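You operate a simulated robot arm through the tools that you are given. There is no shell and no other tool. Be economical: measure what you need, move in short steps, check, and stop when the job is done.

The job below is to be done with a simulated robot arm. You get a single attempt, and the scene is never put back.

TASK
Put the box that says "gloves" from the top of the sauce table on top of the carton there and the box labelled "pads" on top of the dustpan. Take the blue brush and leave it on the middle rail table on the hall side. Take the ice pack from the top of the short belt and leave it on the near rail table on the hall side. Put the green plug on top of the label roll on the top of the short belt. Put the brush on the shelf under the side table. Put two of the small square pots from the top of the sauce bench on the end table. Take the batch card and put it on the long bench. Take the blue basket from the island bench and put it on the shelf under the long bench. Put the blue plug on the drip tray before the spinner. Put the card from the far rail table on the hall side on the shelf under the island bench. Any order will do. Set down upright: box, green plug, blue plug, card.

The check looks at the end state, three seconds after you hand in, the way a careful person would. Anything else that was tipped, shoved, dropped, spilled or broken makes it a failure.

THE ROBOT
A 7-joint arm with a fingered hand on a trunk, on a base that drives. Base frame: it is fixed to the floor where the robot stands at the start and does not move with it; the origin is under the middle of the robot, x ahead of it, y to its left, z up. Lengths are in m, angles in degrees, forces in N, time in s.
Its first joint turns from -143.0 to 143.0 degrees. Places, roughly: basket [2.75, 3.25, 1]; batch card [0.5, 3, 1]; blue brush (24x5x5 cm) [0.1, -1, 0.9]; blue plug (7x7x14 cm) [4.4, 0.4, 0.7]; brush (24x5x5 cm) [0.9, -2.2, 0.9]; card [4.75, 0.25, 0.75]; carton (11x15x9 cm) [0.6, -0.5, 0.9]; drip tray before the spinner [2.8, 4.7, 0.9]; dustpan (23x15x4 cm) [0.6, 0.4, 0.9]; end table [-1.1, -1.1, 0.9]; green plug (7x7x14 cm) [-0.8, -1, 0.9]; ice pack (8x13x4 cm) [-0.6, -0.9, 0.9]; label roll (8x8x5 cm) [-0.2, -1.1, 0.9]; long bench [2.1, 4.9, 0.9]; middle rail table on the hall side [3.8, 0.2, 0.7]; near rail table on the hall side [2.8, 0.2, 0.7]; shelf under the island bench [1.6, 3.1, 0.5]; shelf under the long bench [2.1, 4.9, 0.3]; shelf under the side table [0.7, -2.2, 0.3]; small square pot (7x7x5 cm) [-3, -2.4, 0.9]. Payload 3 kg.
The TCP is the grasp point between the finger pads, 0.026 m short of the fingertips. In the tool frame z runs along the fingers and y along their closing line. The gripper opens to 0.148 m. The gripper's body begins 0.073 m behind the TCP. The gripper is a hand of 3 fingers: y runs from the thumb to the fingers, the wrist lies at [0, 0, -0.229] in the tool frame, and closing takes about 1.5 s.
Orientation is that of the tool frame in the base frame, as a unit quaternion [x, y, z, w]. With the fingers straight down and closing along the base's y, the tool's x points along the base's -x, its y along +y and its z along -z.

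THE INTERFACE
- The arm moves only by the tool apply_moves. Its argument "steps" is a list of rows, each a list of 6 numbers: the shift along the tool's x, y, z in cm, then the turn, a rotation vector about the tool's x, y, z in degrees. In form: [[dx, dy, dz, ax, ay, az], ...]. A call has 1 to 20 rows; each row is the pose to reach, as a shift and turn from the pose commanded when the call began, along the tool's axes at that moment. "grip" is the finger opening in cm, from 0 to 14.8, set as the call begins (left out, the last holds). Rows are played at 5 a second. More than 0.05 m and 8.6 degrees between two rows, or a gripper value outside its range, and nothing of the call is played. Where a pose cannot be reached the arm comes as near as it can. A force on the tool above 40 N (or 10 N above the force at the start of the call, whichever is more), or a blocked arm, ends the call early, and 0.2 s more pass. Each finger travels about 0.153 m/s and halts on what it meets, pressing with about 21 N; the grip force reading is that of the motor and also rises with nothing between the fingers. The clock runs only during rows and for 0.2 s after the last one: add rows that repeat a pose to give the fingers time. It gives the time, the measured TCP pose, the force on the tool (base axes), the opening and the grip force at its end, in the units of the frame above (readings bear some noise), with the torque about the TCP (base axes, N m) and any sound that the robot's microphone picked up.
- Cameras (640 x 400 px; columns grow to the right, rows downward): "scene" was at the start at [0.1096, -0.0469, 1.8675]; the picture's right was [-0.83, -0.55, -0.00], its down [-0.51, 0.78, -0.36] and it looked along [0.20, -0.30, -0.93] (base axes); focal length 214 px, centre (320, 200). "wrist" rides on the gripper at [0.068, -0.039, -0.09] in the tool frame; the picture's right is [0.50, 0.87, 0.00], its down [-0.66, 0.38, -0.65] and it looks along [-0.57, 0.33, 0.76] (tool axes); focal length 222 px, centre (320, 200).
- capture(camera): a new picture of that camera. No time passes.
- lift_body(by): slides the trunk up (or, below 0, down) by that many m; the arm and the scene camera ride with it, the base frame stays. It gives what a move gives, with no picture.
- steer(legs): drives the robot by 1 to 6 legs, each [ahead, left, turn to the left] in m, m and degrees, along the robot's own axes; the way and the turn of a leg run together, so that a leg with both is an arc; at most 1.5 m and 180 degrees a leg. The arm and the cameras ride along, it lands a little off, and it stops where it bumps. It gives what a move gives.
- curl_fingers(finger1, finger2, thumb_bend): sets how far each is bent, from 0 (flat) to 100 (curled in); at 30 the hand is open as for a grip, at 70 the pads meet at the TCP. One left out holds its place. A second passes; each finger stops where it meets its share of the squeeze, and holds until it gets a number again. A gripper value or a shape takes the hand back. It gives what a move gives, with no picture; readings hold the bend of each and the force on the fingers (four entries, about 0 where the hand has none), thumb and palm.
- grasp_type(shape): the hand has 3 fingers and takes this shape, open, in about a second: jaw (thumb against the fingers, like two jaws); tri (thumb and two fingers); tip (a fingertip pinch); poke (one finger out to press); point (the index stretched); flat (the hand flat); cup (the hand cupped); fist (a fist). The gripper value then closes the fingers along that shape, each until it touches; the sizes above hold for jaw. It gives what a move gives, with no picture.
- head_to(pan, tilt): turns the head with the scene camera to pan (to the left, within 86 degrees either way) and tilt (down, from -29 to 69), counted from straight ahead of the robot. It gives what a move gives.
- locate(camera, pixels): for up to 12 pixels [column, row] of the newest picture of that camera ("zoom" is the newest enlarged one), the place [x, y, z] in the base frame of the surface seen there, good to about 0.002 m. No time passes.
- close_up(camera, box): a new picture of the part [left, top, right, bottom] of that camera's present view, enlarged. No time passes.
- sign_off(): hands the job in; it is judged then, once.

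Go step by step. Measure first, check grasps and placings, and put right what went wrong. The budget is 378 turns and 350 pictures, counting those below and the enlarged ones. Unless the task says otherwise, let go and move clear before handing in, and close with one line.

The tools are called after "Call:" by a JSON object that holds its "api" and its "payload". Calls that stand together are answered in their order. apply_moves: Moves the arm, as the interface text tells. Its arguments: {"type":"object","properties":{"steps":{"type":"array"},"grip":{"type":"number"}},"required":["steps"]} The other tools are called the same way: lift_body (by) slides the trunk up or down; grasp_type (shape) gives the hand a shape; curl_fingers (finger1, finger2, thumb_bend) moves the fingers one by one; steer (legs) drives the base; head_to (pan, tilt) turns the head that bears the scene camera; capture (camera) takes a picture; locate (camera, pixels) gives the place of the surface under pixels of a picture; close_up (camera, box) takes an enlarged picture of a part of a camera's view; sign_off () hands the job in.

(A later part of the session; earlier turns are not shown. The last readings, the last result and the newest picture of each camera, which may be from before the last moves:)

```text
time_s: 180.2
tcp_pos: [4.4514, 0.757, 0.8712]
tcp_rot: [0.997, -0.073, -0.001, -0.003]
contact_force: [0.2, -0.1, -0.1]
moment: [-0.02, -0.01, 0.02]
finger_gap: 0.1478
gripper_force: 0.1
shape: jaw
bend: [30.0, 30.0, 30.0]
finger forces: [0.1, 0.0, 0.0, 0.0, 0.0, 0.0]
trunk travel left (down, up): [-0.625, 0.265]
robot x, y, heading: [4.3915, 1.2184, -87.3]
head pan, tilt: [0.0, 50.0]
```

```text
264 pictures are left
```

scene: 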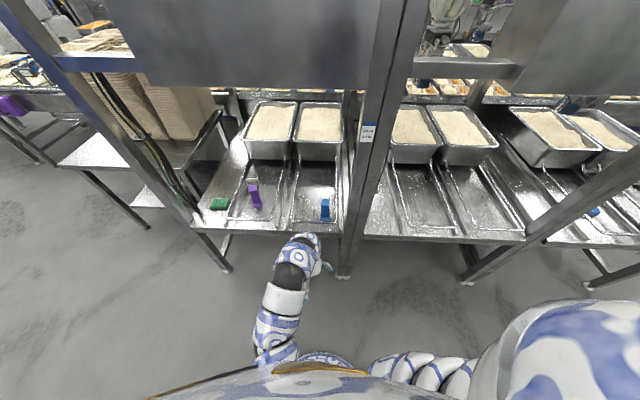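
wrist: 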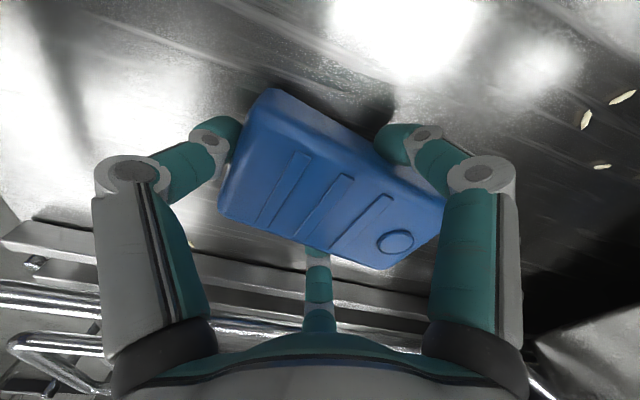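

Call:
{"api": "close_up", "payload": {"camera": "scene", "box": [190, 140, 370, 250]}}

Call:
{"api": "close_up", "payload": {"camera": "scene", "box": [360, 120, 560, 250]}}

Call:
{"api": "locate", "payload": {"camera": "scene", "pixels": [[326, 203], [326, 218], [254, 195], [220, 204], [215, 222], [340, 230], [420, 230], [500, 230], [355, 200]]}}

```text
3.56 times, centred on (280, 195) of scene
```

zoom: 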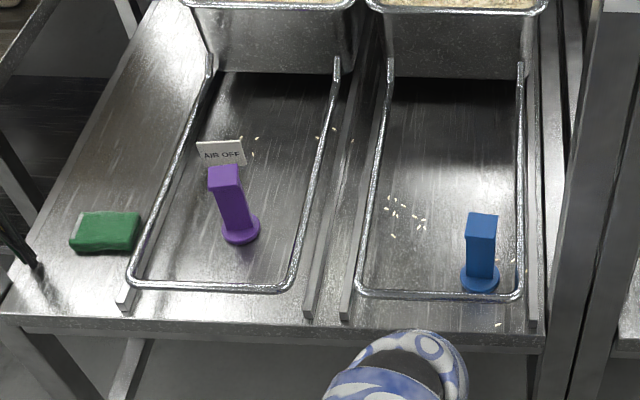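

```text
3.08 times, centred on (460, 185) of scene
```

zoom: 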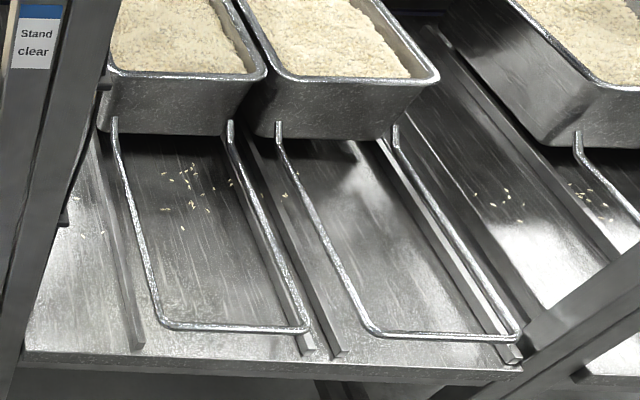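

```text
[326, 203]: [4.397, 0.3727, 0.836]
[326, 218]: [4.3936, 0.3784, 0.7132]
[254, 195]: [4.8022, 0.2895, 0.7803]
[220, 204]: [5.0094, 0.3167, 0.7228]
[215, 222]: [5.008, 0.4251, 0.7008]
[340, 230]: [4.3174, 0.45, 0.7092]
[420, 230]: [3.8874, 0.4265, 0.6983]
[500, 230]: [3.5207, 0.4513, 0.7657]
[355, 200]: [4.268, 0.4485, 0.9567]
```

Call:
{"api": "close_up", "payload": {"camera": "scene", "box": [300, 190, 350, 235]}}

Call:
{"api": "locate", "payload": {"camera": "scene", "pixels": [[337, 196.4], [313.7, 222.2], [336.2, 211.9], [330, 224], [341, 218], [293, 215], [297, 200], [250, 213], [319, 208]]}}

```text
8.89 times, centred on (325, 212) of scene
```

zoom: 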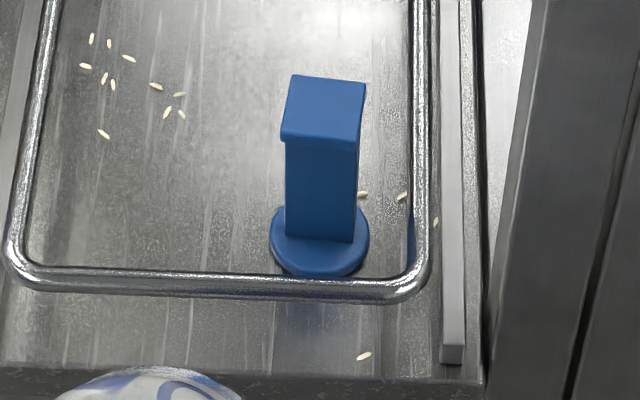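

```text
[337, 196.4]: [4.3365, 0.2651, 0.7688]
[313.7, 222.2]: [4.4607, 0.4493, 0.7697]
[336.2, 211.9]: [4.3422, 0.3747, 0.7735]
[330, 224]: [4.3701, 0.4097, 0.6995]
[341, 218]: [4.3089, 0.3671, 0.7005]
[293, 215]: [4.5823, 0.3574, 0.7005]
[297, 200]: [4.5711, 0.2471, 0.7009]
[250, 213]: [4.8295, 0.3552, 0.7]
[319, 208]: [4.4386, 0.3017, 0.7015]
```

Call:
{"api": "locate", "payload": {"camera": "zoom", "pixels": [[297, 79], [363, 86], [351, 138], [286, 133], [324, 108], [272, 238], [368, 240], [320, 272], [320, 160], [320, 220]]}}

```text
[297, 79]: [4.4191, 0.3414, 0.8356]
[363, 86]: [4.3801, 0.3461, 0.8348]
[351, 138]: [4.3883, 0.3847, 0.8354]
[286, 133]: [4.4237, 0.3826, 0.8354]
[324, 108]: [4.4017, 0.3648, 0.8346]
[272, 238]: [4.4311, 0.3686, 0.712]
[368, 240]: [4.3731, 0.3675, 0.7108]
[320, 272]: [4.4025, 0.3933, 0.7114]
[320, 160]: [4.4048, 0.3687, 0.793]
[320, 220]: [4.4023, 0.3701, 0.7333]
```

Blue plug centre ≈(4.4025,0.364), top 0.8355; wire rails at z≈0.77 around it, so I'll grip high (TCP ≈0.808). Drive up.

Call:
{"api": "apply_moves", "payload": {"steps": [[0, 0, -4, 0, 0, 0], [0, 0, -6, 0, 0, 0], [0, 0, -6, 0, 0, 0]], "grip": 14.8}}

Call:
{"api": "steer", "payload": {"legs": [[0.28, 0, -2.5]]}}

Call:
{"api": "close_up", "payload": {"camera": "scene", "box": [200, 150, 400, 300]}}

```text
time_s: 181.0
tcp_pos: [4.4494, 0.7557, 0.9302]
tcp_rot: [0.997, -0.073, -0.002, -0.002]
contact_force: [0.6, 0.5, -0.5]
moment: [-0.02, 0.03, 0.01]
finger_gap: 0.1478
gripper_force: 0.1
shape: jaw
bend: [30.0, 30.0, 30.0]
finger forces: [0.0, 0.0, 0.0, 0.1, 0.1, 0.0]
trunk travel left (down, up): [-0.625, 0.265]
robot x, y, heading: [4.3923, 1.2189, -87.3]
head pan, tilt: [0.0, 50.0]
```

```text
time_s: 183.0
tcp_pos: [4.4369, 0.4729, 0.9307]
tcp_rot: [0.995, -0.095, -0.002, -0.002]
contact_force: [-0.2, -0.1, -0.3]
moment: [0.01, 0.03, 0.01]
finger_gap: 0.1477
gripper_force: 0.0
shape: jaw
bend: [30.0, 30.0, 30.0]
finger forces: [0.0, 0.0, 0.0, 0.0, 0.0, 0.0]
trunk travel left (down, up): [-0.625, 0.265]
robot x, y, heading: [4.4001, 0.9398, -89.8]
head pan, tilt: [0.0, 50.0]
```

```text
2.67 times, centred on (300, 225) of scene
```

zoom: 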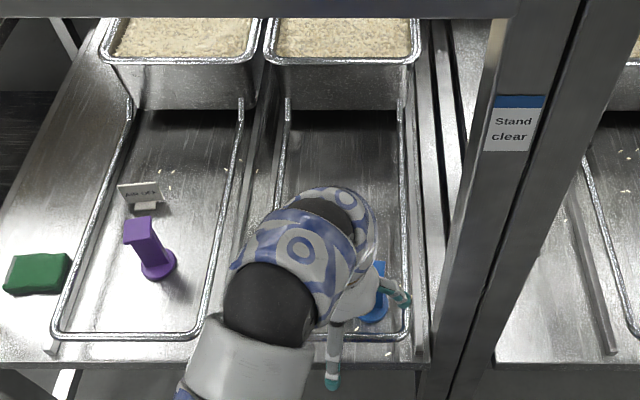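

Call:
{"api": "apply_moves", "payload": {"steps": [[-0.5, 4.5, 0, 0, 0, 0], [-1, 9, 0, 0, 0, 0], [-1.3, 11.4, 0, 0, 0, 0], [-1.3, 11.4, 0, 0, 0, 0], [-1.3, 11.4, 4, 0, 0, 0], [-1.3, 11.4, 8, 0, 0, 0], [-1.3, 11.4, 11, 0, 0, 0], [-1.3, 11.4, 12.2, 0, 0, 0], [-1.3, 11.4, 12.2, 0, 0, 0]], "grip": 10.5}}

Call:
{"api": "capture", "payload": {"camera": "wrist"}}

```text
time_s: 185.0
tcp_pos: [4.4015, 0.3635, 0.808]
tcp_rot: [0.995, -0.095, -0.003, -0.002]
contact_force: [-0.2, 0.2, -0.4]
moment: [0.0, -0.01, -0.03]
finger_gap: 0.1054
gripper_force: 0.1
shape: jaw
bend: [28.0, 27.0, 75.0]
finger forces: [0.0, 0.0, 0.1, 0.0, 0.0, 0.0]
out of reach, approached as far as the arm can: row 2, 3, 4
trunk travel left (down, up): [-0.625, 0.265]
robot x, y, heading: [4.4006, 0.9441, -89.9]
head pan, tilt: [0.0, 50.0]
```

```text
259 pictures are left
```

wrist: 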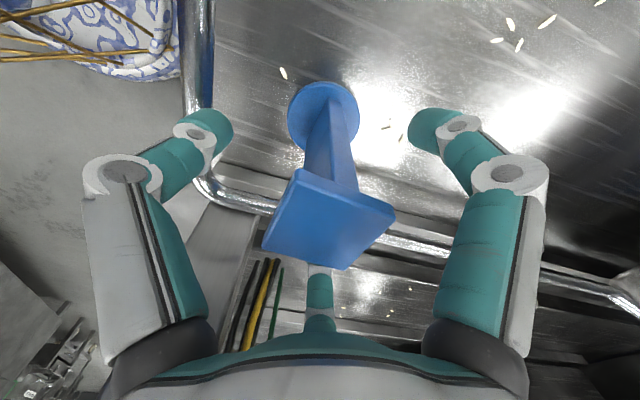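

Plug centred between fingers. Close and lift.

Call:
{"api": "apply_moves", "payload": {"steps": [[0, 0, 0, 0, 0, 0], [0, 0, 0, 0, 0, 0], [0, 0, 0, 0, 0, 0], [0, 0, 0, 0, 0, 0], [0, 0, 0, 0, 0, 0], [0, 0, 0, 0, 0, 0], [0, 0, 0, 0, 0, 0], [0, 0, 0, 0, 0, 0], [0, 0, 0, 0, 0, 0]], "grip": 0}}

Call:
{"api": "capture", "payload": {"camera": "wrist"}}

```text
time_s: 187.0
tcp_pos: [4.4014, 0.3642, 0.8081]
tcp_rot: [0.995, -0.095, -0.002, -0.004]
contact_force: [-0.1, 0.1, -0.3]
moment: [-0.01, 0.02, 0.0]
finger_gap: 0.0171
gripper_force: 21.1
shape: jaw
bend: [75.0, 76.0, 70.0]
finger forces: [13.6, 16.2, 0.1, 0.0, 19.9, 0.0]
trunk travel left (down, up): [-0.625, 0.265]
robot x, y, heading: [4.3977, 0.9422, -90.1]
head pan, tilt: [0.0, 50.0]
```

```text
258 pictures are left
```

wrist: 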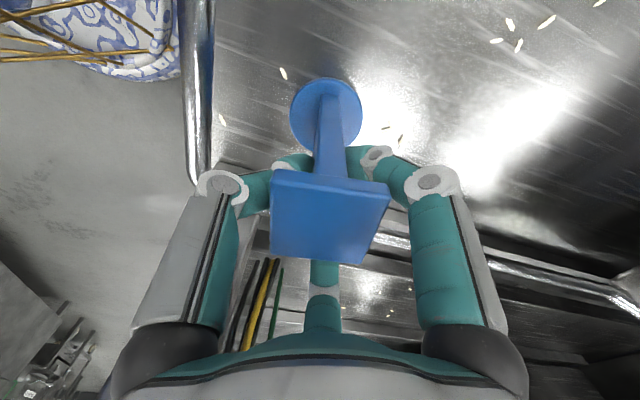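

Stem gripped under the head. Lift and check.

Call:
{"api": "apply_moves", "payload": {"steps": [[0, 0, -3, 0, 0, 0], [0, 0, -7, 0, 0, 0], [0, 0, -12, 0, 0, 0], [0, -4.5, -13, 0, 0, 0], [0, -9, -14, 0, 0, 0], [0, -9, -14, 0, 0, 0]]}}

Call:
{"api": "capture", "payload": {"camera": "wrist"}}

Call:
{"api": "close_up", "payload": {"camera": "scene", "box": [190, 150, 370, 280]}}

```text
time_s: 188.4
tcp_pos: [4.4055, 0.4532, 0.9457]
tcp_rot: [0.996, -0.095, -0.004, 0.003]
contact_force: [0.4, -0.5, -2.1]
moment: [-0.01, -0.03, 0.02]
finger_gap: 0.017
gripper_force: 20.6
shape: jaw
bend: [75.0, 76.0, 70.0]
finger forces: [13.9, 16.3, 0.0, 0.1, 19.9, 0.0]
out of reach, approached as far as the arm can: row 3, 4, 5, 6
trunk travel left (down, up): [-0.625, 0.265]
robot x, y, heading: [4.4043, 0.9421, -90.0]
head pan, tilt: [0.0, 50.0]
```

```text
257 pictures are left
```

wrist: 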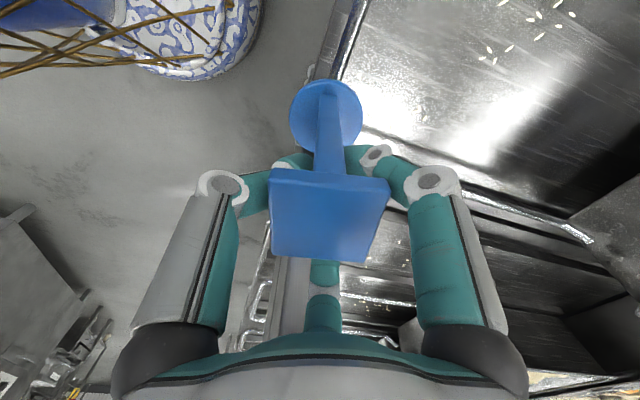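

```text
3.08 times, centred on (280, 215) of scene
```

zoom: 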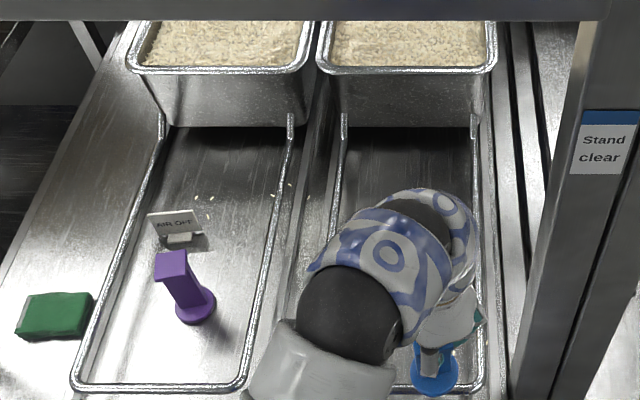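

Plug held. Measure the card while here, raise the trunk, then back out and turn toward +y.

Call:
{"api": "locate", "payload": {"camera": "zoom", "pixels": [[152, 215], [195, 212], [175, 225], [180, 240], [200, 238], [168, 262], [195, 300]]}}

Call:
{"api": "steer", "payload": {"legs": [[-0.55, 0, 0], [0, -0.8, 0]]}}

Call:
{"api": "lift_body", "payload": {"by": 0.2}}

Call:
{"api": "steer", "payload": {"legs": [[0, 0, 178]]}}

Call:
{"api": "head_to", "payload": {"pan": 0, "tilt": 25}}

Call:
{"api": "capture", "payload": {"camera": "scene"}}

```text
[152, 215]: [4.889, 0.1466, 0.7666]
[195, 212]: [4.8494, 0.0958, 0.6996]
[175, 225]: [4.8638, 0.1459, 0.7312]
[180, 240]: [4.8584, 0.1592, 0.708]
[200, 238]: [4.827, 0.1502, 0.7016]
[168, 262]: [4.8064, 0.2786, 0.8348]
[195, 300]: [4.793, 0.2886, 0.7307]
```

```text
time_s: 195.4
tcp_pos: [3.6045, 0.9888, 0.9459]
tcp_rot: [0.996, -0.094, -0.003, 0.004]
contact_force: [-0.2, -0.8, -2.4]
moment: [0.03, 0.0, -0.01]
finger_gap: 0.0166
gripper_force: 21.3
shape: jaw
bend: [75.0, 76.0, 70.0]
finger forces: [13.9, 16.1, 0.0, 0.1, 19.9, 0.0]
trunk travel left (down, up): [-0.625, 0.265]
robot x, y, heading: [3.5971, 1.4752, -89.8]
head pan, tilt: [0.0, 50.0]
```

```text
time_s: 197.6
tcp_pos: [3.6062, 0.9883, 1.1452]
tcp_rot: [0.996, -0.093, -0.004, 0.005]
contact_force: [0.0, 0.5, -2.2]
moment: [0.01, 0.0, -0.04]
finger_gap: 0.0168
gripper_force: 20.8
shape: jaw
bend: [75.0, 76.0, 70.0]
finger forces: [14.0, 16.2, 0.0, 0.0, 19.7, 0.0]
trunk travel left (down, up): [-0.825, 0.065]
robot x, y, heading: [3.5963, 1.4799, -89.5]
head pan, tilt: [0.0, 50.0]
```

```text
time_s: 205.4
tcp_pos: [3.5783, 1.9702, 1.1455]
tcp_rot: [0.085, 0.996, 0.005, 0.004]
contact_force: [0.5, 0.1, -2.3]
moment: [-0.04, -0.03, -0.05]
finger_gap: 0.0167
gripper_force: 21.0
shape: jaw
bend: [75.0, 76.0, 70.0]
finger forces: [13.7, 16.3, 0.0, 0.0, 18.5, 0.1]
trunk travel left (down, up): [-0.825, 0.065]
robot x, y, heading: [3.5995, 1.4792, 91.6]
head pan, tilt: [0.0, 50.0]
```

```text
time_s: 206.3
tcp_pos: [3.5783, 1.9687, 1.146]
tcp_rot: [0.084, 0.996, 0.005, 0.003]
contact_force: [0.7, -1.1, -1.1]
moment: [0.01, 0.01, 0.0]
finger_gap: 0.0163
gripper_force: 21.4
shape: jaw
bend: [75.0, 76.0, 70.0]
finger forces: [13.7, 16.3, 0.0, 0.0, 18.6, 0.1]
trunk travel left (down, up): [-0.825, 0.065]
robot x, y, heading: [3.6003, 1.4794, 91.5]
head pan, tilt: [0.0, 25.0]
```

```text
255 pictures are left
```

scene: 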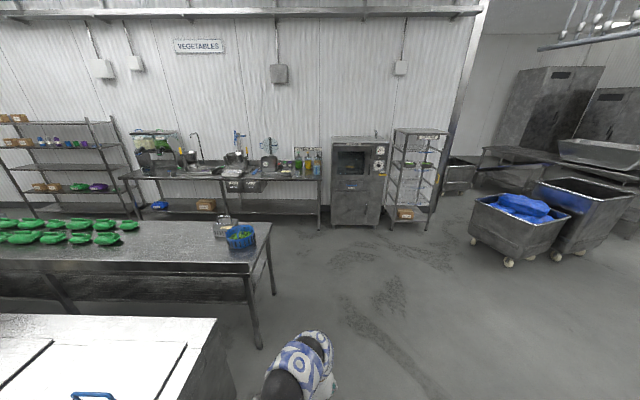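

Call:
{"api": "locate", "payload": {"camera": "scene", "pixels": [[240, 240], [275, 293], [257, 345], [318, 228], [300, 178], [240, 165], [180, 175], [130, 178], [270, 228], [215, 318], [120, 230], [335, 222]]}}

Call:
{"api": "close_up", "payload": {"camera": "scene", "box": [110, 110, 340, 270]}}

```text
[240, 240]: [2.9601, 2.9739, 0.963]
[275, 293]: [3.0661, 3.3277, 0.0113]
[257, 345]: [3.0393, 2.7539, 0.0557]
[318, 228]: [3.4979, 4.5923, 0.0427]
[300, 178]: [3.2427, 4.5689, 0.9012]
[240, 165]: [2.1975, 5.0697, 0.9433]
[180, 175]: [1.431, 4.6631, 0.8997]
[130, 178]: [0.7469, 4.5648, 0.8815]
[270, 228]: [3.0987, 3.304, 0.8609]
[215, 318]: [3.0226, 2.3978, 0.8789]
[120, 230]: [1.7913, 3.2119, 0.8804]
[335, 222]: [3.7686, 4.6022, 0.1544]
```

```text
2.50 times, centred on (225, 190) of scene
```

zoom: 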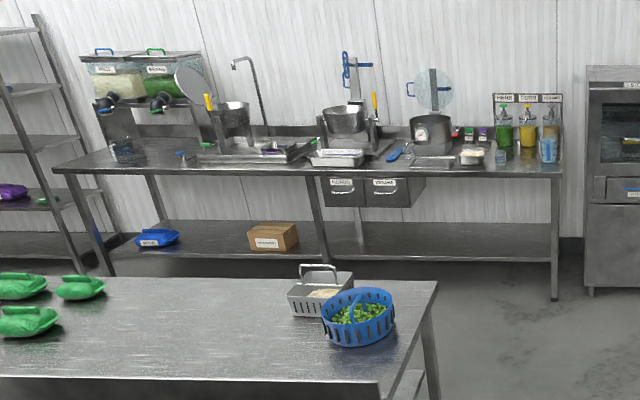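

The long bench front edge is y≈4.57 and island bench ends at x≈3.1,y≈3.3. Drive up x≈3.55 to y≈3.9, then strafe left.

Call:
{"api": "steer", "payload": {"legs": [[1.3, 0, -1.5], [1.1, 0, 0], [0, 0.75, 0]]}}

Call:
{"api": "head_to", "payload": {"pan": 0, "tilt": 45}}

Call:
{"api": "capture", "payload": {"camera": "scene"}}

```text
time_s: 221.7
tcp_pos: [2.7886, 4.3483, 1.145]
tcp_rot: [0.081, 0.997, 0.004, 0.004]
contact_force: [0.1, 0.1, -1.6]
moment: [-0.01, -0.04, 0.01]
finger_gap: 0.0163
gripper_force: 21.5
shape: jaw
bend: [75.0, 76.0, 70.0]
finger forces: [13.7, 16.1, 0.0, 0.0, 18.6, 0.0]
trunk travel left (down, up): [-0.825, 0.065]
robot x, y, heading: [2.8096, 3.858, 91.5]
head pan, tilt: [0.0, 25.0]
```

```text
time_s: 222.5
tcp_pos: [2.7888, 4.3491, 1.1458]
tcp_rot: [0.082, 0.997, 0.005, 0.004]
contact_force: [-0.2, -0.1, -1.5]
moment: [-0.04, -0.01, 0.0]
finger_gap: 0.0163
gripper_force: 21.0
shape: jaw
bend: [75.0, 76.0, 70.0]
finger forces: [13.7, 16.2, 0.0, 0.1, 18.6, 0.0]
trunk travel left (down, up): [-0.825, 0.065]
robot x, y, heading: [2.8116, 3.8587, 91.4]
head pan, tilt: [0.0, 45.0]
```

```text
253 pictures are left
```

scene: 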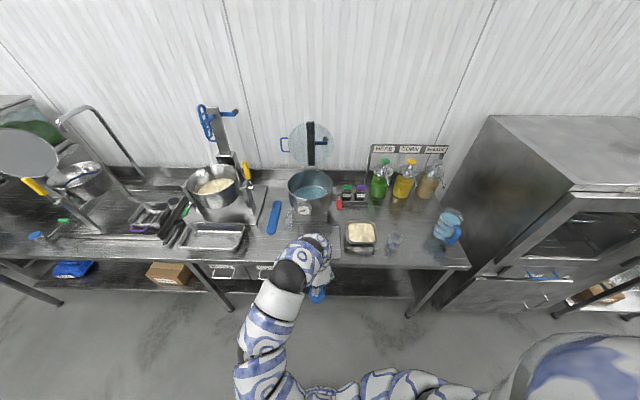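

Call:
{"api": "close_up", "payload": {"camera": "scene", "box": [230, 160, 450, 290]}}

Call:
{"api": "locate", "payload": {"camera": "zoom", "pixels": [[185, 205], [320, 230], [320, 270], [190, 240], [230, 130], [380, 215], [420, 290], [480, 240], [130, 170], [100, 270], [300, 195], [240, 150]]}}

```text
2.91 times, centred on (340, 225) of scene
```

zoom: 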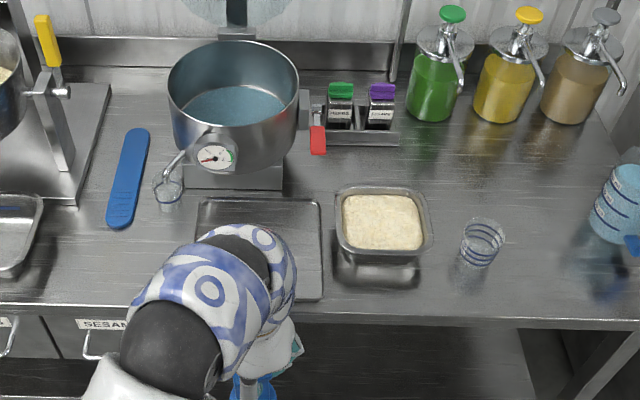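

```text
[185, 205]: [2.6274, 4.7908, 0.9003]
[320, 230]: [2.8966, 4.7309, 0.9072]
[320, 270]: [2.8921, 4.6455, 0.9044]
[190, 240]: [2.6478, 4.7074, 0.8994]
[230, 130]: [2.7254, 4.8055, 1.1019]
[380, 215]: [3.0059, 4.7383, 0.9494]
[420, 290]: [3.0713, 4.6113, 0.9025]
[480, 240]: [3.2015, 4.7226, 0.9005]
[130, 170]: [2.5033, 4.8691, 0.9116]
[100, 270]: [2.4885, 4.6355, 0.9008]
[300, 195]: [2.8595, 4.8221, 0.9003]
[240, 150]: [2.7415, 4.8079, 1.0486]
```

Drip tray spans x≈2.66–2.895, y≈4.60–4.80, surface ≈0.90. Drive 0.2 m closer.

Call:
{"api": "steer", "payload": {"legs": [[0.2, 0, -1.5]]}}

Call:
{"api": "close_up", "payload": {"camera": "scene", "box": [230, 180, 410, 310]}}

```text
time_s: 224.1
tcp_pos: [2.7996, 4.554, 1.1439]
tcp_rot: [0.096, 0.995, 0.003, 0.003]
contact_force: [-0.1, -0.3, -2.1]
moment: [0.01, -0.02, 0.0]
finger_gap: 0.0166
gripper_force: 21.0
shape: jaw
bend: [75.0, 76.0, 70.0]
finger forces: [13.8, 16.2, 0.1, 0.0, 18.7, 0.0]
trunk travel left (down, up): [-0.825, 0.065]
robot x, y, heading: [2.809, 4.066, 90.2]
head pan, tilt: [0.0, 45.0]
```

```text
3.08 times, centred on (320, 245) of scene
```

zoom: 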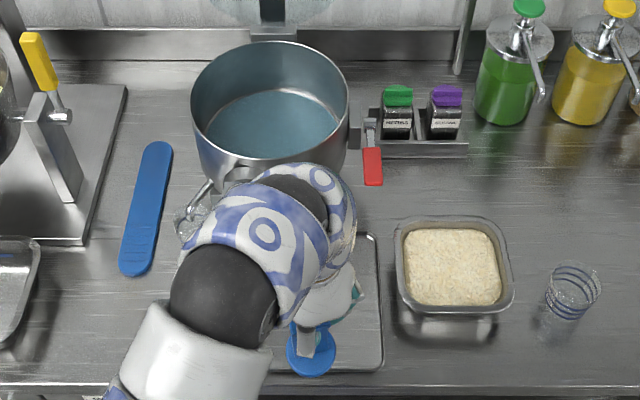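

Call:
{"api": "apply_moves", "payload": {"steps": [[0.7, 3.8, 0, 0.5, 0.4, 0], [1.5, 7.6, 0, 0.5, 0.4, 0], [2.2, 11.4, 0, 0.5, 0.4, 0], [2.2, 11.4, 4, 0.5, 0.4, 0], [2.2, 11.4, 8, 0.5, 0.4, 0], [2.2, 11.4, 11.5, 0.5, 0.4, 0], [2.2, 11.4, 11.5, 0.5, 0.4, 0]]}}

Call:
{"api": "capture", "payload": {"camera": "wrist"}}

Call:
{"api": "close_up", "payload": {"camera": "scene", "box": [230, 180, 410, 310]}}

```text
time_s: 225.7
tcp_pos: [2.7999, 4.6694, 1.032]
tcp_rot: [0.095, 0.995, 0.0, 0.0]
contact_force: [0.1, 0.2, -1.7]
moment: [-0.01, -0.01, -0.03]
finger_gap: 0.0159
gripper_force: 20.5
shape: jaw
bend: [75.0, 77.0, 70.0]
finger forces: [14.4, 15.8, 0.1, 0.1, 18.8, 0.1]
out of reach, approached as far as the arm can: row 1, 2, 3
trunk travel left (down, up): [-0.825, 0.065]
robot x, y, heading: [2.8071, 4.0596, 90.1]
head pan, tilt: [0.0, 45.0]
```

```text
250 pictures are left
```

wrist: 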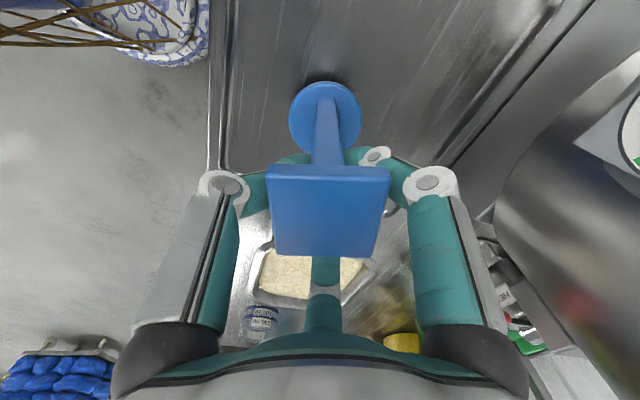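

```text
3.08 times, centred on (320, 245) of scene
```

zoom: 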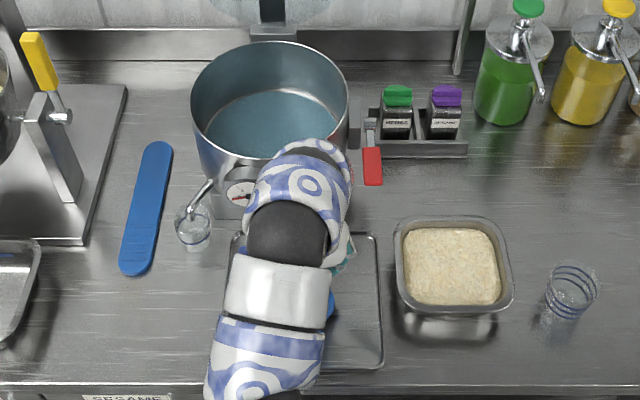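

Call:
{"api": "apply_moves", "payload": {"steps": [[0, 0, 0.8, 0, 0, 0], [0, 0, 1.5, 0, 0, 0], [0, 0, 1.8, 0, 0, 0], [0, 0, 1.8, 0, 0, 0]]}}

Call:
{"api": "apply_moves", "payload": {"steps": [[0, 0, 0.2, 0, 0, 0], [0, 0, 0.4, 0, 0, 0], [0, 0, 0.4, 0, 0, 0]]}}

```text
time_s: 226.7
tcp_pos: [2.7998, 4.6706, 1.0137]
tcp_rot: [0.095, 0.995, 0.0, -0.001]
contact_force: [-0.5, 0.8, 2.6]
moment: [-0.03, 0.02, 0.0]
finger_gap: 0.0162
gripper_force: 21.1
shape: jaw
bend: [75.0, 77.0, 70.0]
finger forces: [15.0, 16.5, 0.0, 0.1, 18.6, 0.0]
trunk travel left (down, up): [-0.825, 0.065]
robot x, y, heading: [2.8045, 4.0637, 90.2]
head pan, tilt: [0.0, 45.0]
```

```text
time_s: 227.5
tcp_pos: [2.801, 4.6698, 1.0107]
tcp_rot: [0.096, 0.995, 0.001, -0.001]
contact_force: [10.1, 8.1, 28.8]
moment: [0.31, -0.07, -0.02]
finger_gap: 0.018
gripper_force: 21.2
shape: jaw
bend: [76.0, 77.0, 72.0]
finger forces: [21.7, 23.1, 0.0, 0.0, 23.4, 0.0]
trunk travel left (down, up): [-0.825, 0.065]
robot x, y, heading: [2.8039, 4.0655, 90.1]
head pan, tilt: [0.0, 45.0]
```

Firm contact; ease up 3 mm and release.

Call:
{"api": "apply_moves", "payload": {"steps": [[0, 0, -0.3, 0, 0, 0], [0, 0, -0.3, 0, 0, 0]]}}

Call:
{"api": "capture", "payload": {"camera": "wrist"}}

```text
time_s: 228.1
tcp_pos: [2.7991, 4.6682, 1.0114]
tcp_rot: [0.095, 0.996, -0.001, -0.001]
contact_force: [4.9, 3.4, 13.7]
moment: [0.13, -0.1, -0.02]
finger_gap: 0.0176
gripper_force: 21.0
shape: jaw
bend: [76.0, 77.0, 71.0]
finger forces: [18.9, 19.9, 0.0, 0.0, 22.2, 0.0]
trunk travel left (down, up): [-0.825, 0.065]
robot x, y, heading: [2.8035, 4.0618, 90.0]
head pan, tilt: [0.0, 45.0]
```

```text
248 pictures are left
```

wrist: 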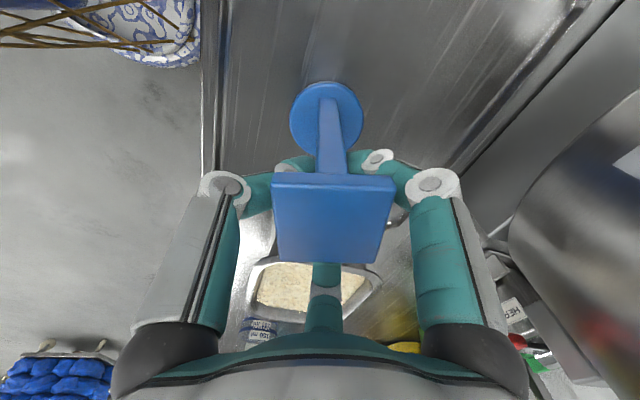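

Call:
{"api": "apply_moves", "payload": {"steps": [[0, 0, -0.1, 0, 0, 0], [0, 0, -0.1, 0, 0, 0], [0, 0, -0.1, 0, 0, 0], [0, 0, -0.1, 0, 0, 0], [0, 0, -0.1, 0, 0, 0], [0, 0, -0.1, 0, 0, 0], [0, 0, -3, 0, 0, 0], [0, 0, -7, 0, 0, 0], [0, 0, -11, 0, 0, 0], [0, 0, -11, 0, 0, 0]], "grip": 14.8}}

Call:
{"api": "apply_moves", "payload": {"steps": [[0, -4.5, 0, 0, 0, 0], [0, -9, 0, 0, 0, 0], [0, -13.5, 0, 0, 0, 0], [0, -18, 0, 0, 0, 0], [0, -18, 0, 0, 0, 0]]}}

Call:
{"api": "close_up", "payload": {"camera": "scene", "box": [230, 180, 410, 310]}}

```text
time_s: 230.3
tcp_pos: [2.8013, 4.6673, 1.118]
tcp_rot: [0.096, 0.995, 0.004, 0.001]
contact_force: [-0.1, 0.9, 0.4]
moment: [0.0, -0.01, 0.01]
finger_gap: 0.1476
gripper_force: 0.2
shape: jaw
bend: [30.0, 30.0, 30.0]
finger forces: [0.0, 0.1, 0.0, 0.0, 0.0, 0.0]
out of reach, approached as far as the arm can: row 9, 10
trunk travel left (down, up): [-0.825, 0.065]
robot x, y, heading: [2.8057, 4.0634, 90.3]
head pan, tilt: [0.0, 45.0]
```

```text
time_s: 231.5
tcp_pos: [2.7607, 4.4981, 1.1169]
tcp_rot: [0.095, 0.995, -0.002, 0.001]
contact_force: [0.3, -0.5, 0.8]
moment: [-0.01, -0.01, -0.03]
finger_gap: 0.1481
gripper_force: 0.0
shape: jaw
bend: [30.0, 30.0, 30.0]
finger forces: [0.1, 0.0, 0.0, 0.1, 0.1, 0.0]
out of reach, approached as far as the arm can: row 4, 5
trunk travel left (down, up): [-0.825, 0.065]
robot x, y, heading: [2.8065, 4.063, 90.2]
head pan, tilt: [0.0, 45.0]
```

```text
3.08 times, centred on (320, 245) of scene
```

zoom: 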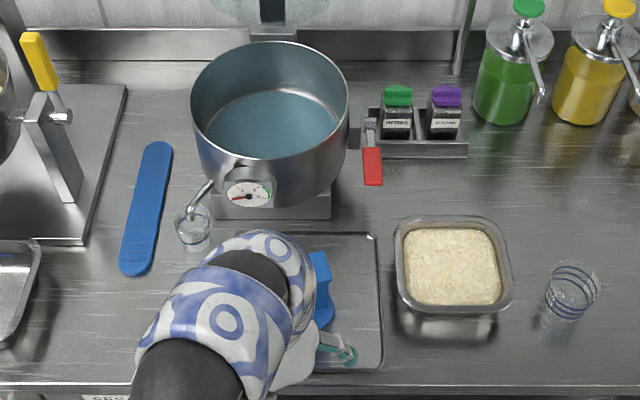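

Blue plug stands on the drip tray. Next the basket: turn round to the island bench.

Call:
{"api": "steer", "payload": {"legs": [[-0.15, 0, 0], [0, 0, 180]]}}

Call:
{"api": "capture", "payload": {"camera": "scene"}}

```text
time_s: 240.3
tcp_pos: [2.8612, 3.476, 1.1179]
tcp_rot: [0.996, -0.085, 0.0, 0.0]
contact_force: [-0.3, -1.1, -0.8]
moment: [-0.03, -0.01, -0.02]
finger_gap: 0.148
gripper_force: 0.1
shape: jaw
bend: [30.0, 30.0, 30.0]
finger forces: [0.0, 0.1, 0.0, 0.1, 0.1, 0.0]
trunk travel left (down, up): [-0.825, 0.065]
robot x, y, heading: [2.8052, 3.9113, -88.8]
head pan, tilt: [0.0, 45.0]
```

```text
246 pictures are left
```

scene: 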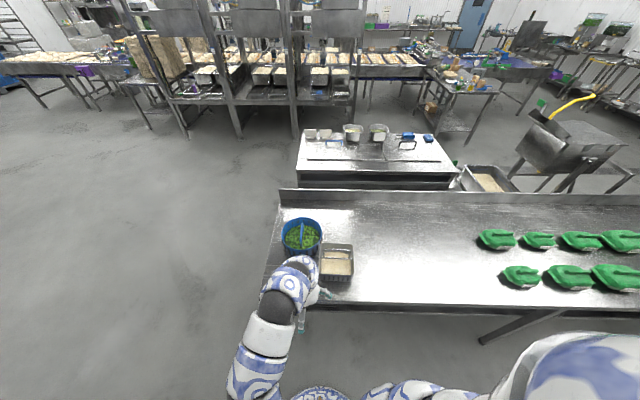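

Call:
{"api": "close_up", "payload": {"camera": "scene", "box": [260, 190, 380, 290]}}

Call:
{"api": "locate", "payload": {"camera": "zoom", "pixels": [[220, 160], [130, 200], [320, 195], [225, 150], [215, 240], [220, 210], [228, 270], [400, 260], [220, 330], [130, 300]]}}

```text
4.00 times, centred on (320, 240) of scene
```

zoom: 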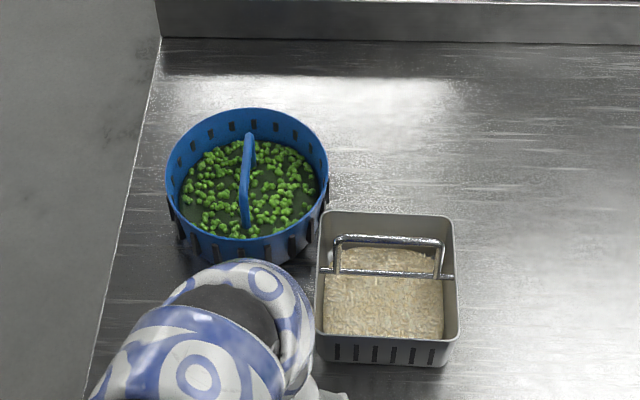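

```text
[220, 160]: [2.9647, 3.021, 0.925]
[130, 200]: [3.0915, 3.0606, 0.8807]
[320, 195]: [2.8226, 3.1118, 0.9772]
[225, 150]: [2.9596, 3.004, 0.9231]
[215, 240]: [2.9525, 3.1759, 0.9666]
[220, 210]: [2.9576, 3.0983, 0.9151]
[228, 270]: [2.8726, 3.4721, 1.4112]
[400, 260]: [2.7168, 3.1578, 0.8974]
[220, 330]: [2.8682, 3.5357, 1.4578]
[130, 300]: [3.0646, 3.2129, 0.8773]
```

Call:
{"api": "locate", "payload": {"camera": "zoom", "pixels": [[249, 136], [248, 150], [246, 170], [245, 190], [245, 210], [245, 225], [240, 170], [253, 160], [166, 180], [328, 170], [248, 110], [250, 238]]}}

```text
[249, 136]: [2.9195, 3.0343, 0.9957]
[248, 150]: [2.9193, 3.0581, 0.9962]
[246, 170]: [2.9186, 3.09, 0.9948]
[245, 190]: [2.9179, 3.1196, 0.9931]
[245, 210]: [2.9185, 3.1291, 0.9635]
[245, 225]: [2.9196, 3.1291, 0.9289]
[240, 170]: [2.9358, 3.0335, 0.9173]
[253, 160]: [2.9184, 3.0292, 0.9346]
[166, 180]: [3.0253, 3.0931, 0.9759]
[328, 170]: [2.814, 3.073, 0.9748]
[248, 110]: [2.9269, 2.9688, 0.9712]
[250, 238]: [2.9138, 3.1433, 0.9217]
```

Handle is an inverted U at x≈2.919, y 3.03–3.125, top 0.996; peas at 0.917. Drive closer and turn the hand so it closes across the bar.

Call:
{"api": "steer", "payload": {"legs": [[0.22, 0.1, -1.2]]}}

Call:
{"api": "apply_moves", "payload": {"steps": [[0, 0, 0, 0, 0, -8.3], [0, 0, 0, 0, 0, -16.6], [0, 0, 0, 0, 0, -24.9], [0, 0, 0, 0, 0, -33.2], [0, 0, 0, 0, 0, -41.5], [0, 0, 0, 0, 0, -49.8], [0, 0, 0, 0, 0, -58.1], [0, 0, 0, 0, 0, -66.4], [0, 0, 0, 0, 0, -74.7], [0, 0, 0, 0, 0, -83], [0, 0, 0, 0, 0, -91.3], [0, 0, 0, 0, 0, -99], [0, 0, 0, 0, 0, -99]]}}

Call:
{"api": "capture", "payload": {"camera": "wrist"}}

```text
time_s: 242.1
tcp_pos: [2.9532, 3.2567, 1.1161]
tcp_rot: [0.995, -0.097, -0.001, -0.002]
contact_force: [-0.3, 0.3, -0.8]
moment: [0.04, 0.02, 0.03]
finger_gap: 0.1477
gripper_force: 0.1
shape: jaw
bend: [30.0, 30.0, 30.0]
finger forces: [0.0, 0.0, 0.1, 0.0, 0.0, 0.1]
trunk travel left (down, up): [-0.825, 0.065]
robot x, y, heading: [2.9066, 3.6965, -90.2]
head pan, tilt: [0.0, 45.0]
```

```text
time_s: 244.9
tcp_pos: [2.9529, 3.2563, 1.1164]
tcp_rot: [0.719, 0.695, 0.0, -0.002]
contact_force: [-0.3, 0.5, 0.4]
moment: [0.02, 0.01, 0.0]
finger_gap: 0.1481
gripper_force: 0.1
shape: jaw
bend: [30.0, 30.0, 30.0]
finger forces: [0.0, 0.1, 0.0, 0.0, 0.0, 0.0]
trunk travel left (down, up): [-0.825, 0.065]
robot x, y, heading: [2.9097, 3.691, -90.2]
head pan, tilt: [0.0, 45.0]
```

```text
244 pictures are left
```

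wrist: 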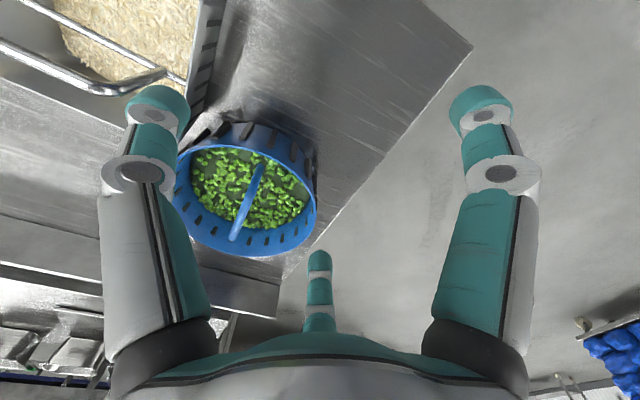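

Call:
{"api": "apply_moves", "payload": {"steps": [[-4.5, -0.7, 0, 0, 0, 0], [-9, -1.4, 0, 0, 0, 0], [-13.5, -2.1, 0, 0, 0, 0], [-17.8, -2.8, 0, 0, 0, 0], [-17.8, -2.8, 0, 0, 0, 0], [-17.8, -2.8, 4, 0, 0, 0], [-17.8, -2.8, 8, 0, 0, 0], [-17.8, -2.8, 11, 0, 0, 0], [-17.8, -2.8, 13, 0, 0, 0], [-17.8, -2.8, 13, 0, 0, 0]]}}

Call:
{"api": "capture", "payload": {"camera": "wrist"}}

Call:
{"api": "close_up", "payload": {"camera": "scene", "box": [220, 190, 400, 320]}}

```text
time_s: 246.8
tcp_pos: [2.9189, 3.0756, 0.998]
tcp_rot: [0.721, 0.693, -0.002, 0.002]
contact_force: [1.7, 4.3, 17.6]
moment: [0.58, 0.73, -0.33]
finger_gap: 0.1477
gripper_force: 0.1
shape: jaw
bend: [28.0, 30.0, 29.0]
finger forces: [5.9, 0.0, 0.0, 0.0, 13.9, 0.1]
trunk travel left (down, up): [-0.825, 0.065]
robot x, y, heading: [2.9074, 3.6945, -90.3]
head pan, tilt: [0.0, 45.0]
stopped in row 9: the force on the tool passed its limit (the readings are from after the stop); the commanded pose is now the measured one
```

```text
243 pictures are left
```

wrist: 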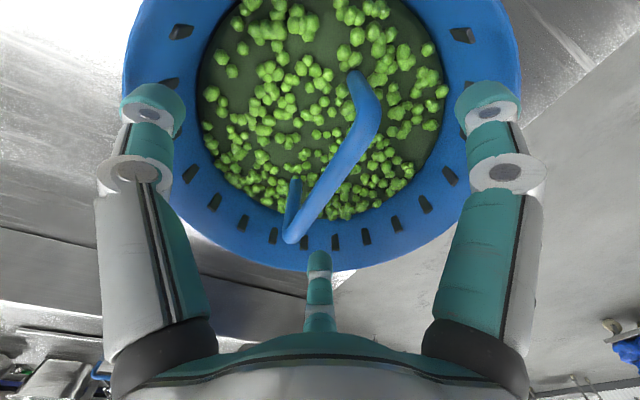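

```text
3.08 times, centred on (310, 255) of scene
```

zoom: 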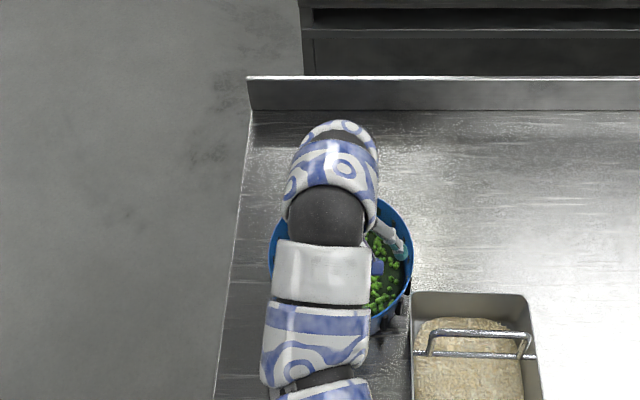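

Fingers touched the rim (17 N), so I rise, pre-close to a narrower opening, and try again.

Call:
{"api": "apply_moves", "payload": {"steps": [[0, 0, -2, 0, 0, 0], [0, 0, -5, 0, 0, 0], [0, 0, -5, 0, 0, 0]]}}

Call:
{"api": "apply_moves", "payload": {"steps": [[0, 0, 0, 0, 0, 0], [0, 0, 0, 0, 0, 0], [0, 0, 0, 0, 0, 0], [0, 0, 0, 0, 0, 0], [0, 0, 0, 0, 0, 0]], "grip": 6}}

Call:
{"api": "capture", "payload": {"camera": "wrist"}}

```text
time_s: 247.6
tcp_pos: [2.9181, 3.0773, 1.0465]
tcp_rot: [0.721, 0.693, -0.002, 0.002]
contact_force: [0.0, 0.1, 0.3]
moment: [0.02, 0.04, -0.02]
finger_gap: 0.1483
gripper_force: 0.1
shape: jaw
bend: [30.0, 30.0, 30.0]
finger forces: [0.0, 0.0, 0.0, 0.1, 0.1, 0.1]
trunk travel left (down, up): [-0.825, 0.065]
robot x, y, heading: [2.9075, 3.6967, -90.1]
head pan, tilt: [0.0, 45.0]
```

```text
time_s: 248.8
tcp_pos: [2.9188, 3.078, 1.0473]
tcp_rot: [0.72, 0.694, -0.001, 0.003]
contact_force: [0.4, 0.1, -0.3]
moment: [0.02, 0.03, -0.02]
finger_gap: 0.0606
gripper_force: 0.0
shape: jaw
bend: [77.0, 77.0, 70.0]
finger forces: [0.1, 0.0, 0.0, 0.1, 0.0, 0.0]
trunk travel left (down, up): [-0.825, 0.065]
robot x, y, heading: [2.9079, 3.6903, -90.2]
head pan, tilt: [0.0, 45.0]
```

```text
241 pictures are left
```

wrist: 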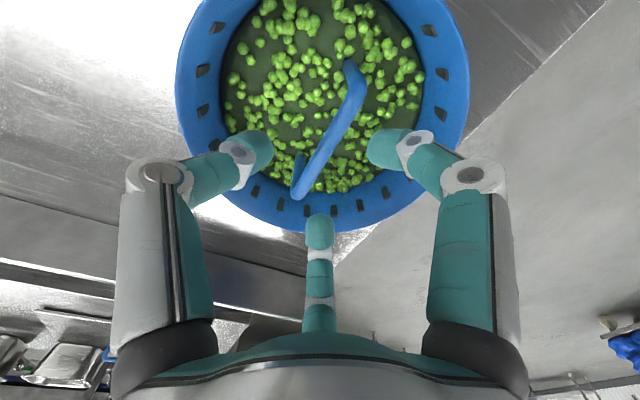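

Call:
{"api": "locate", "payload": {"camera": "wrist", "pixels": [[350, 70], [345, 110], [325, 150], [300, 190], [250, 170], [375, 165]]}}

```text
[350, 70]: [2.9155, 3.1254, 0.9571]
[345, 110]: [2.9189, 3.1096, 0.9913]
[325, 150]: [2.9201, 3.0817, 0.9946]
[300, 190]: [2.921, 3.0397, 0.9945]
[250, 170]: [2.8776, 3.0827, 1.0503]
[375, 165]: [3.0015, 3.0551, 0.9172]
```

Call:
{"api": "apply_moves", "payload": {"steps": [[0, 0, 2.5, 0, 0, 0], [0, 0, 4.5, 0, 0, 0], [0, 0, 6, 0, 0, 0], [0, 0, 6, 0, 0, 0]]}}

Call:
{"api": "capture", "payload": {"camera": "wrist"}}

```text
time_s: 249.8
tcp_pos: [2.9185, 3.0756, 0.9873]
tcp_rot: [0.721, 0.693, 0.0, 0.003]
contact_force: [0.3, 0.7, -0.7]
moment: [0.02, -0.02, 0.03]
finger_gap: 0.0601
gripper_force: 0.0
shape: jaw
bend: [77.0, 77.0, 70.0]
finger forces: [0.1, 0.0, 0.0, 0.1, 0.0, 0.0]
trunk travel left (down, up): [-0.825, 0.065]
robot x, y, heading: [2.9084, 3.6935, -89.9]
head pan, tilt: [0.0, 45.0]
```

```text
240 pictures are left
```

wrist: 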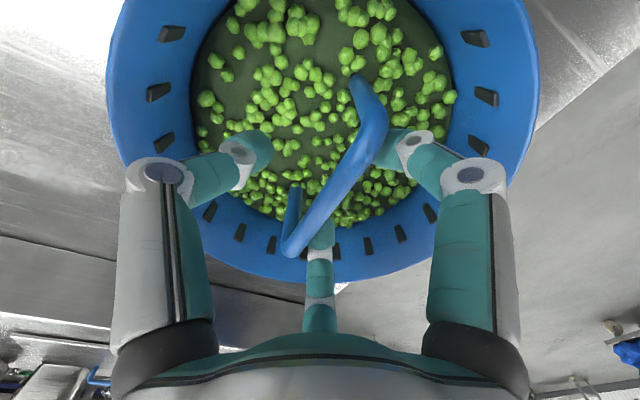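

Fingers straddle the bar without contact. Close.

Call:
{"api": "apply_moves", "payload": {"steps": [[0, 0, 0.3, 0, 0, 0], [0, 0, 0.3, 0, 0, 0], [0, 0, 0.3, 0, 0, 0], [0, 0, 0.3, 0, 0, 0], [0, 0, 0.3, 0, 0, 0], [0, 0, 0.3, 0, 0, 0]], "grip": 0}}

Call:
{"api": "capture", "payload": {"camera": "wrist"}}

```text
time_s: 251.2
tcp_pos: [2.9188, 3.0777, 0.9832]
tcp_rot: [0.721, 0.693, -0.001, 0.002]
contact_force: [1.6, -1.2, -0.2]
moment: [0.01, 0.01, 0.05]
finger_gap: 0.0
gripper_force: 21.4
shape: jaw
bend: [70.0, 74.0, 69.0]
finger forces: [0.0, 2.4, 0.0, 0.1, 0.0, 0.1]
trunk travel left (down, up): [-0.825, 0.065]
robot x, y, heading: [2.905, 3.6951, -90.2]
head pan, tilt: [0.0, 45.0]
```

```text
239 pictures are left
```

wrist: 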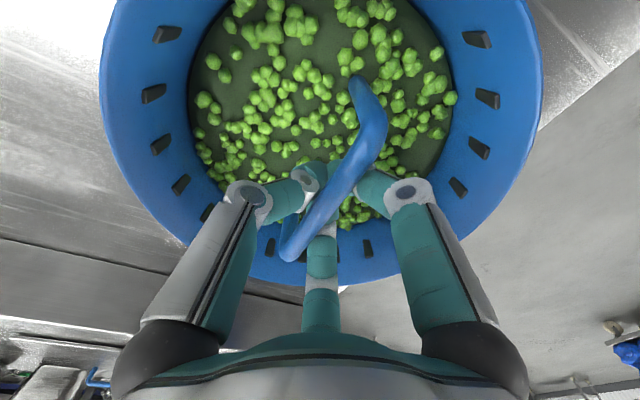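

The fingers closed just under the bar. Open, raise 0.8 cm, and close on the bar itself.

Call:
{"api": "apply_moves", "payload": {"steps": [[0, 0, 0, 0, 0, 0], [0, 0, 0, 0, 0, 0], [0, 0, 0, 0, 0, 0], [0, 0, -0.5, 0, 0, 0], [0, 0, -0.8, 0, 0, 0], [0, 0, -0.8, 0, 0, 0]], "grip": 5}}

Call:
{"api": "apply_moves", "payload": {"steps": [[0, 0, 0, 0, 0, 0], [0, 0, 0, 0, 0, 0], [0, 0, 0, 0, 0, 0], [0, 0, 0, 0, 0, 0], [0, 0, 0, 0, 0, 0], [0, 0, 0, 0, 0, 0]], "grip": 0}}

Call:
{"api": "capture", "payload": {"camera": "wrist"}}

```text
time_s: 252.6
tcp_pos: [2.9195, 3.0767, 0.9925]
tcp_rot: [0.721, 0.693, -0.001, 0.003]
contact_force: [-0.3, -0.3, -0.4]
moment: [-0.04, -0.03, 0.04]
finger_gap: 0.0496
gripper_force: 0.1
shape: jaw
bend: [77.0, 77.0, 70.0]
finger forces: [0.1, 0.0, 0.1, 0.0, 0.1, 0.1]
trunk travel left (down, up): [-0.825, 0.065]
robot x, y, heading: [2.909, 3.6952, -90.1]
head pan, tilt: [0.0, 45.0]
```

```text
time_s: 254.0
tcp_pos: [2.918, 3.0766, 0.9922]
tcp_rot: [0.721, 0.693, -0.001, 0.002]
contact_force: [0.2, -0.1, -0.6]
moment: [0.0, 0.04, 0.0]
finger_gap: 0.0
gripper_force: 20.9
shape: jaw
bend: [72.0, 74.0, 67.0]
finger forces: [0.6, 0.2, 0.0, 0.1, 0.0, 0.1]
trunk travel left (down, up): [-0.825, 0.065]
robot x, y, heading: [2.9072, 3.6959, -90.0]
head pan, tilt: [0.0, 45.0]
```

```text
238 pictures are left
```

wrist: 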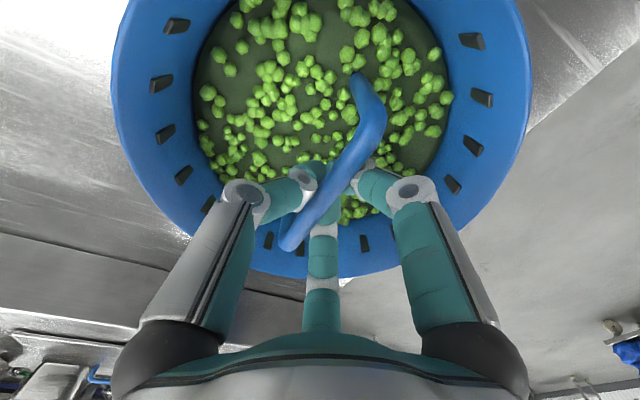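

Call:
{"api": "apply_moves", "payload": {"steps": [[0, 0, 0, 0, 0, 0], [0, 0, 0, 0, 0, 0], [0, 0, 0, 0, 0, 0], [0, 0, -0.5, 0, 0, 0], [0, 0, -1.1, 0, 0, 0], [0, 0, -1.1, 0, 0, 0]], "grip": 5}}

Call:
{"api": "apply_moves", "payload": {"steps": [[0, 0, 0, 0, 0, 0], [0, 0, 0, 0, 0, 0], [0, 0, 0, 0, 0, 0], [0, 0, 0, 0, 0, 0], [0, 0, 0, 0, 0, 0], [0, 0, 0, 0, 0, 0]], "grip": 0}}

Call:
{"api": "capture", "payload": {"camera": "wrist"}}

```text
time_s: 255.4
tcp_pos: [2.9189, 3.0763, 1.0032]
tcp_rot: [0.721, 0.693, -0.002, 0.002]
contact_force: [-0.5, 0.2, -1.0]
moment: [-0.01, 0.01, 0.01]
finger_gap: 0.0496
gripper_force: 0.1
shape: jaw
bend: [77.0, 77.0, 70.0]
finger forces: [0.1, 0.0, 0.1, 0.0, 0.0, 0.1]
trunk travel left (down, up): [-0.825, 0.065]
robot x, y, heading: [2.9097, 3.6936, -90.2]
head pan, tilt: [0.0, 45.0]
```

```text
time_s: 256.8
tcp_pos: [2.919, 3.0768, 1.0025]
tcp_rot: [0.721, 0.693, -0.001, 0.001]
contact_force: [0.3, 0.0, -0.1]
moment: [-0.01, 0.02, 0.0]
finger_gap: 0.0097
gripper_force: 20.9
shape: jaw
bend: [74.0, 75.0, 70.0]
finger forces: [15.4, 13.9, 0.0, 0.1, 19.4, 0.0]
trunk travel left (down, up): [-0.825, 0.065]
robot x, y, heading: [2.9088, 3.6932, -90.1]
head pan, tilt: [0.0, 45.0]
```

```text
237 pictures are left
```

wrist: 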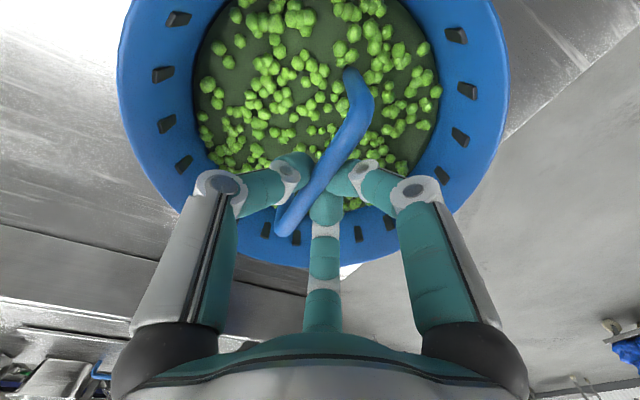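

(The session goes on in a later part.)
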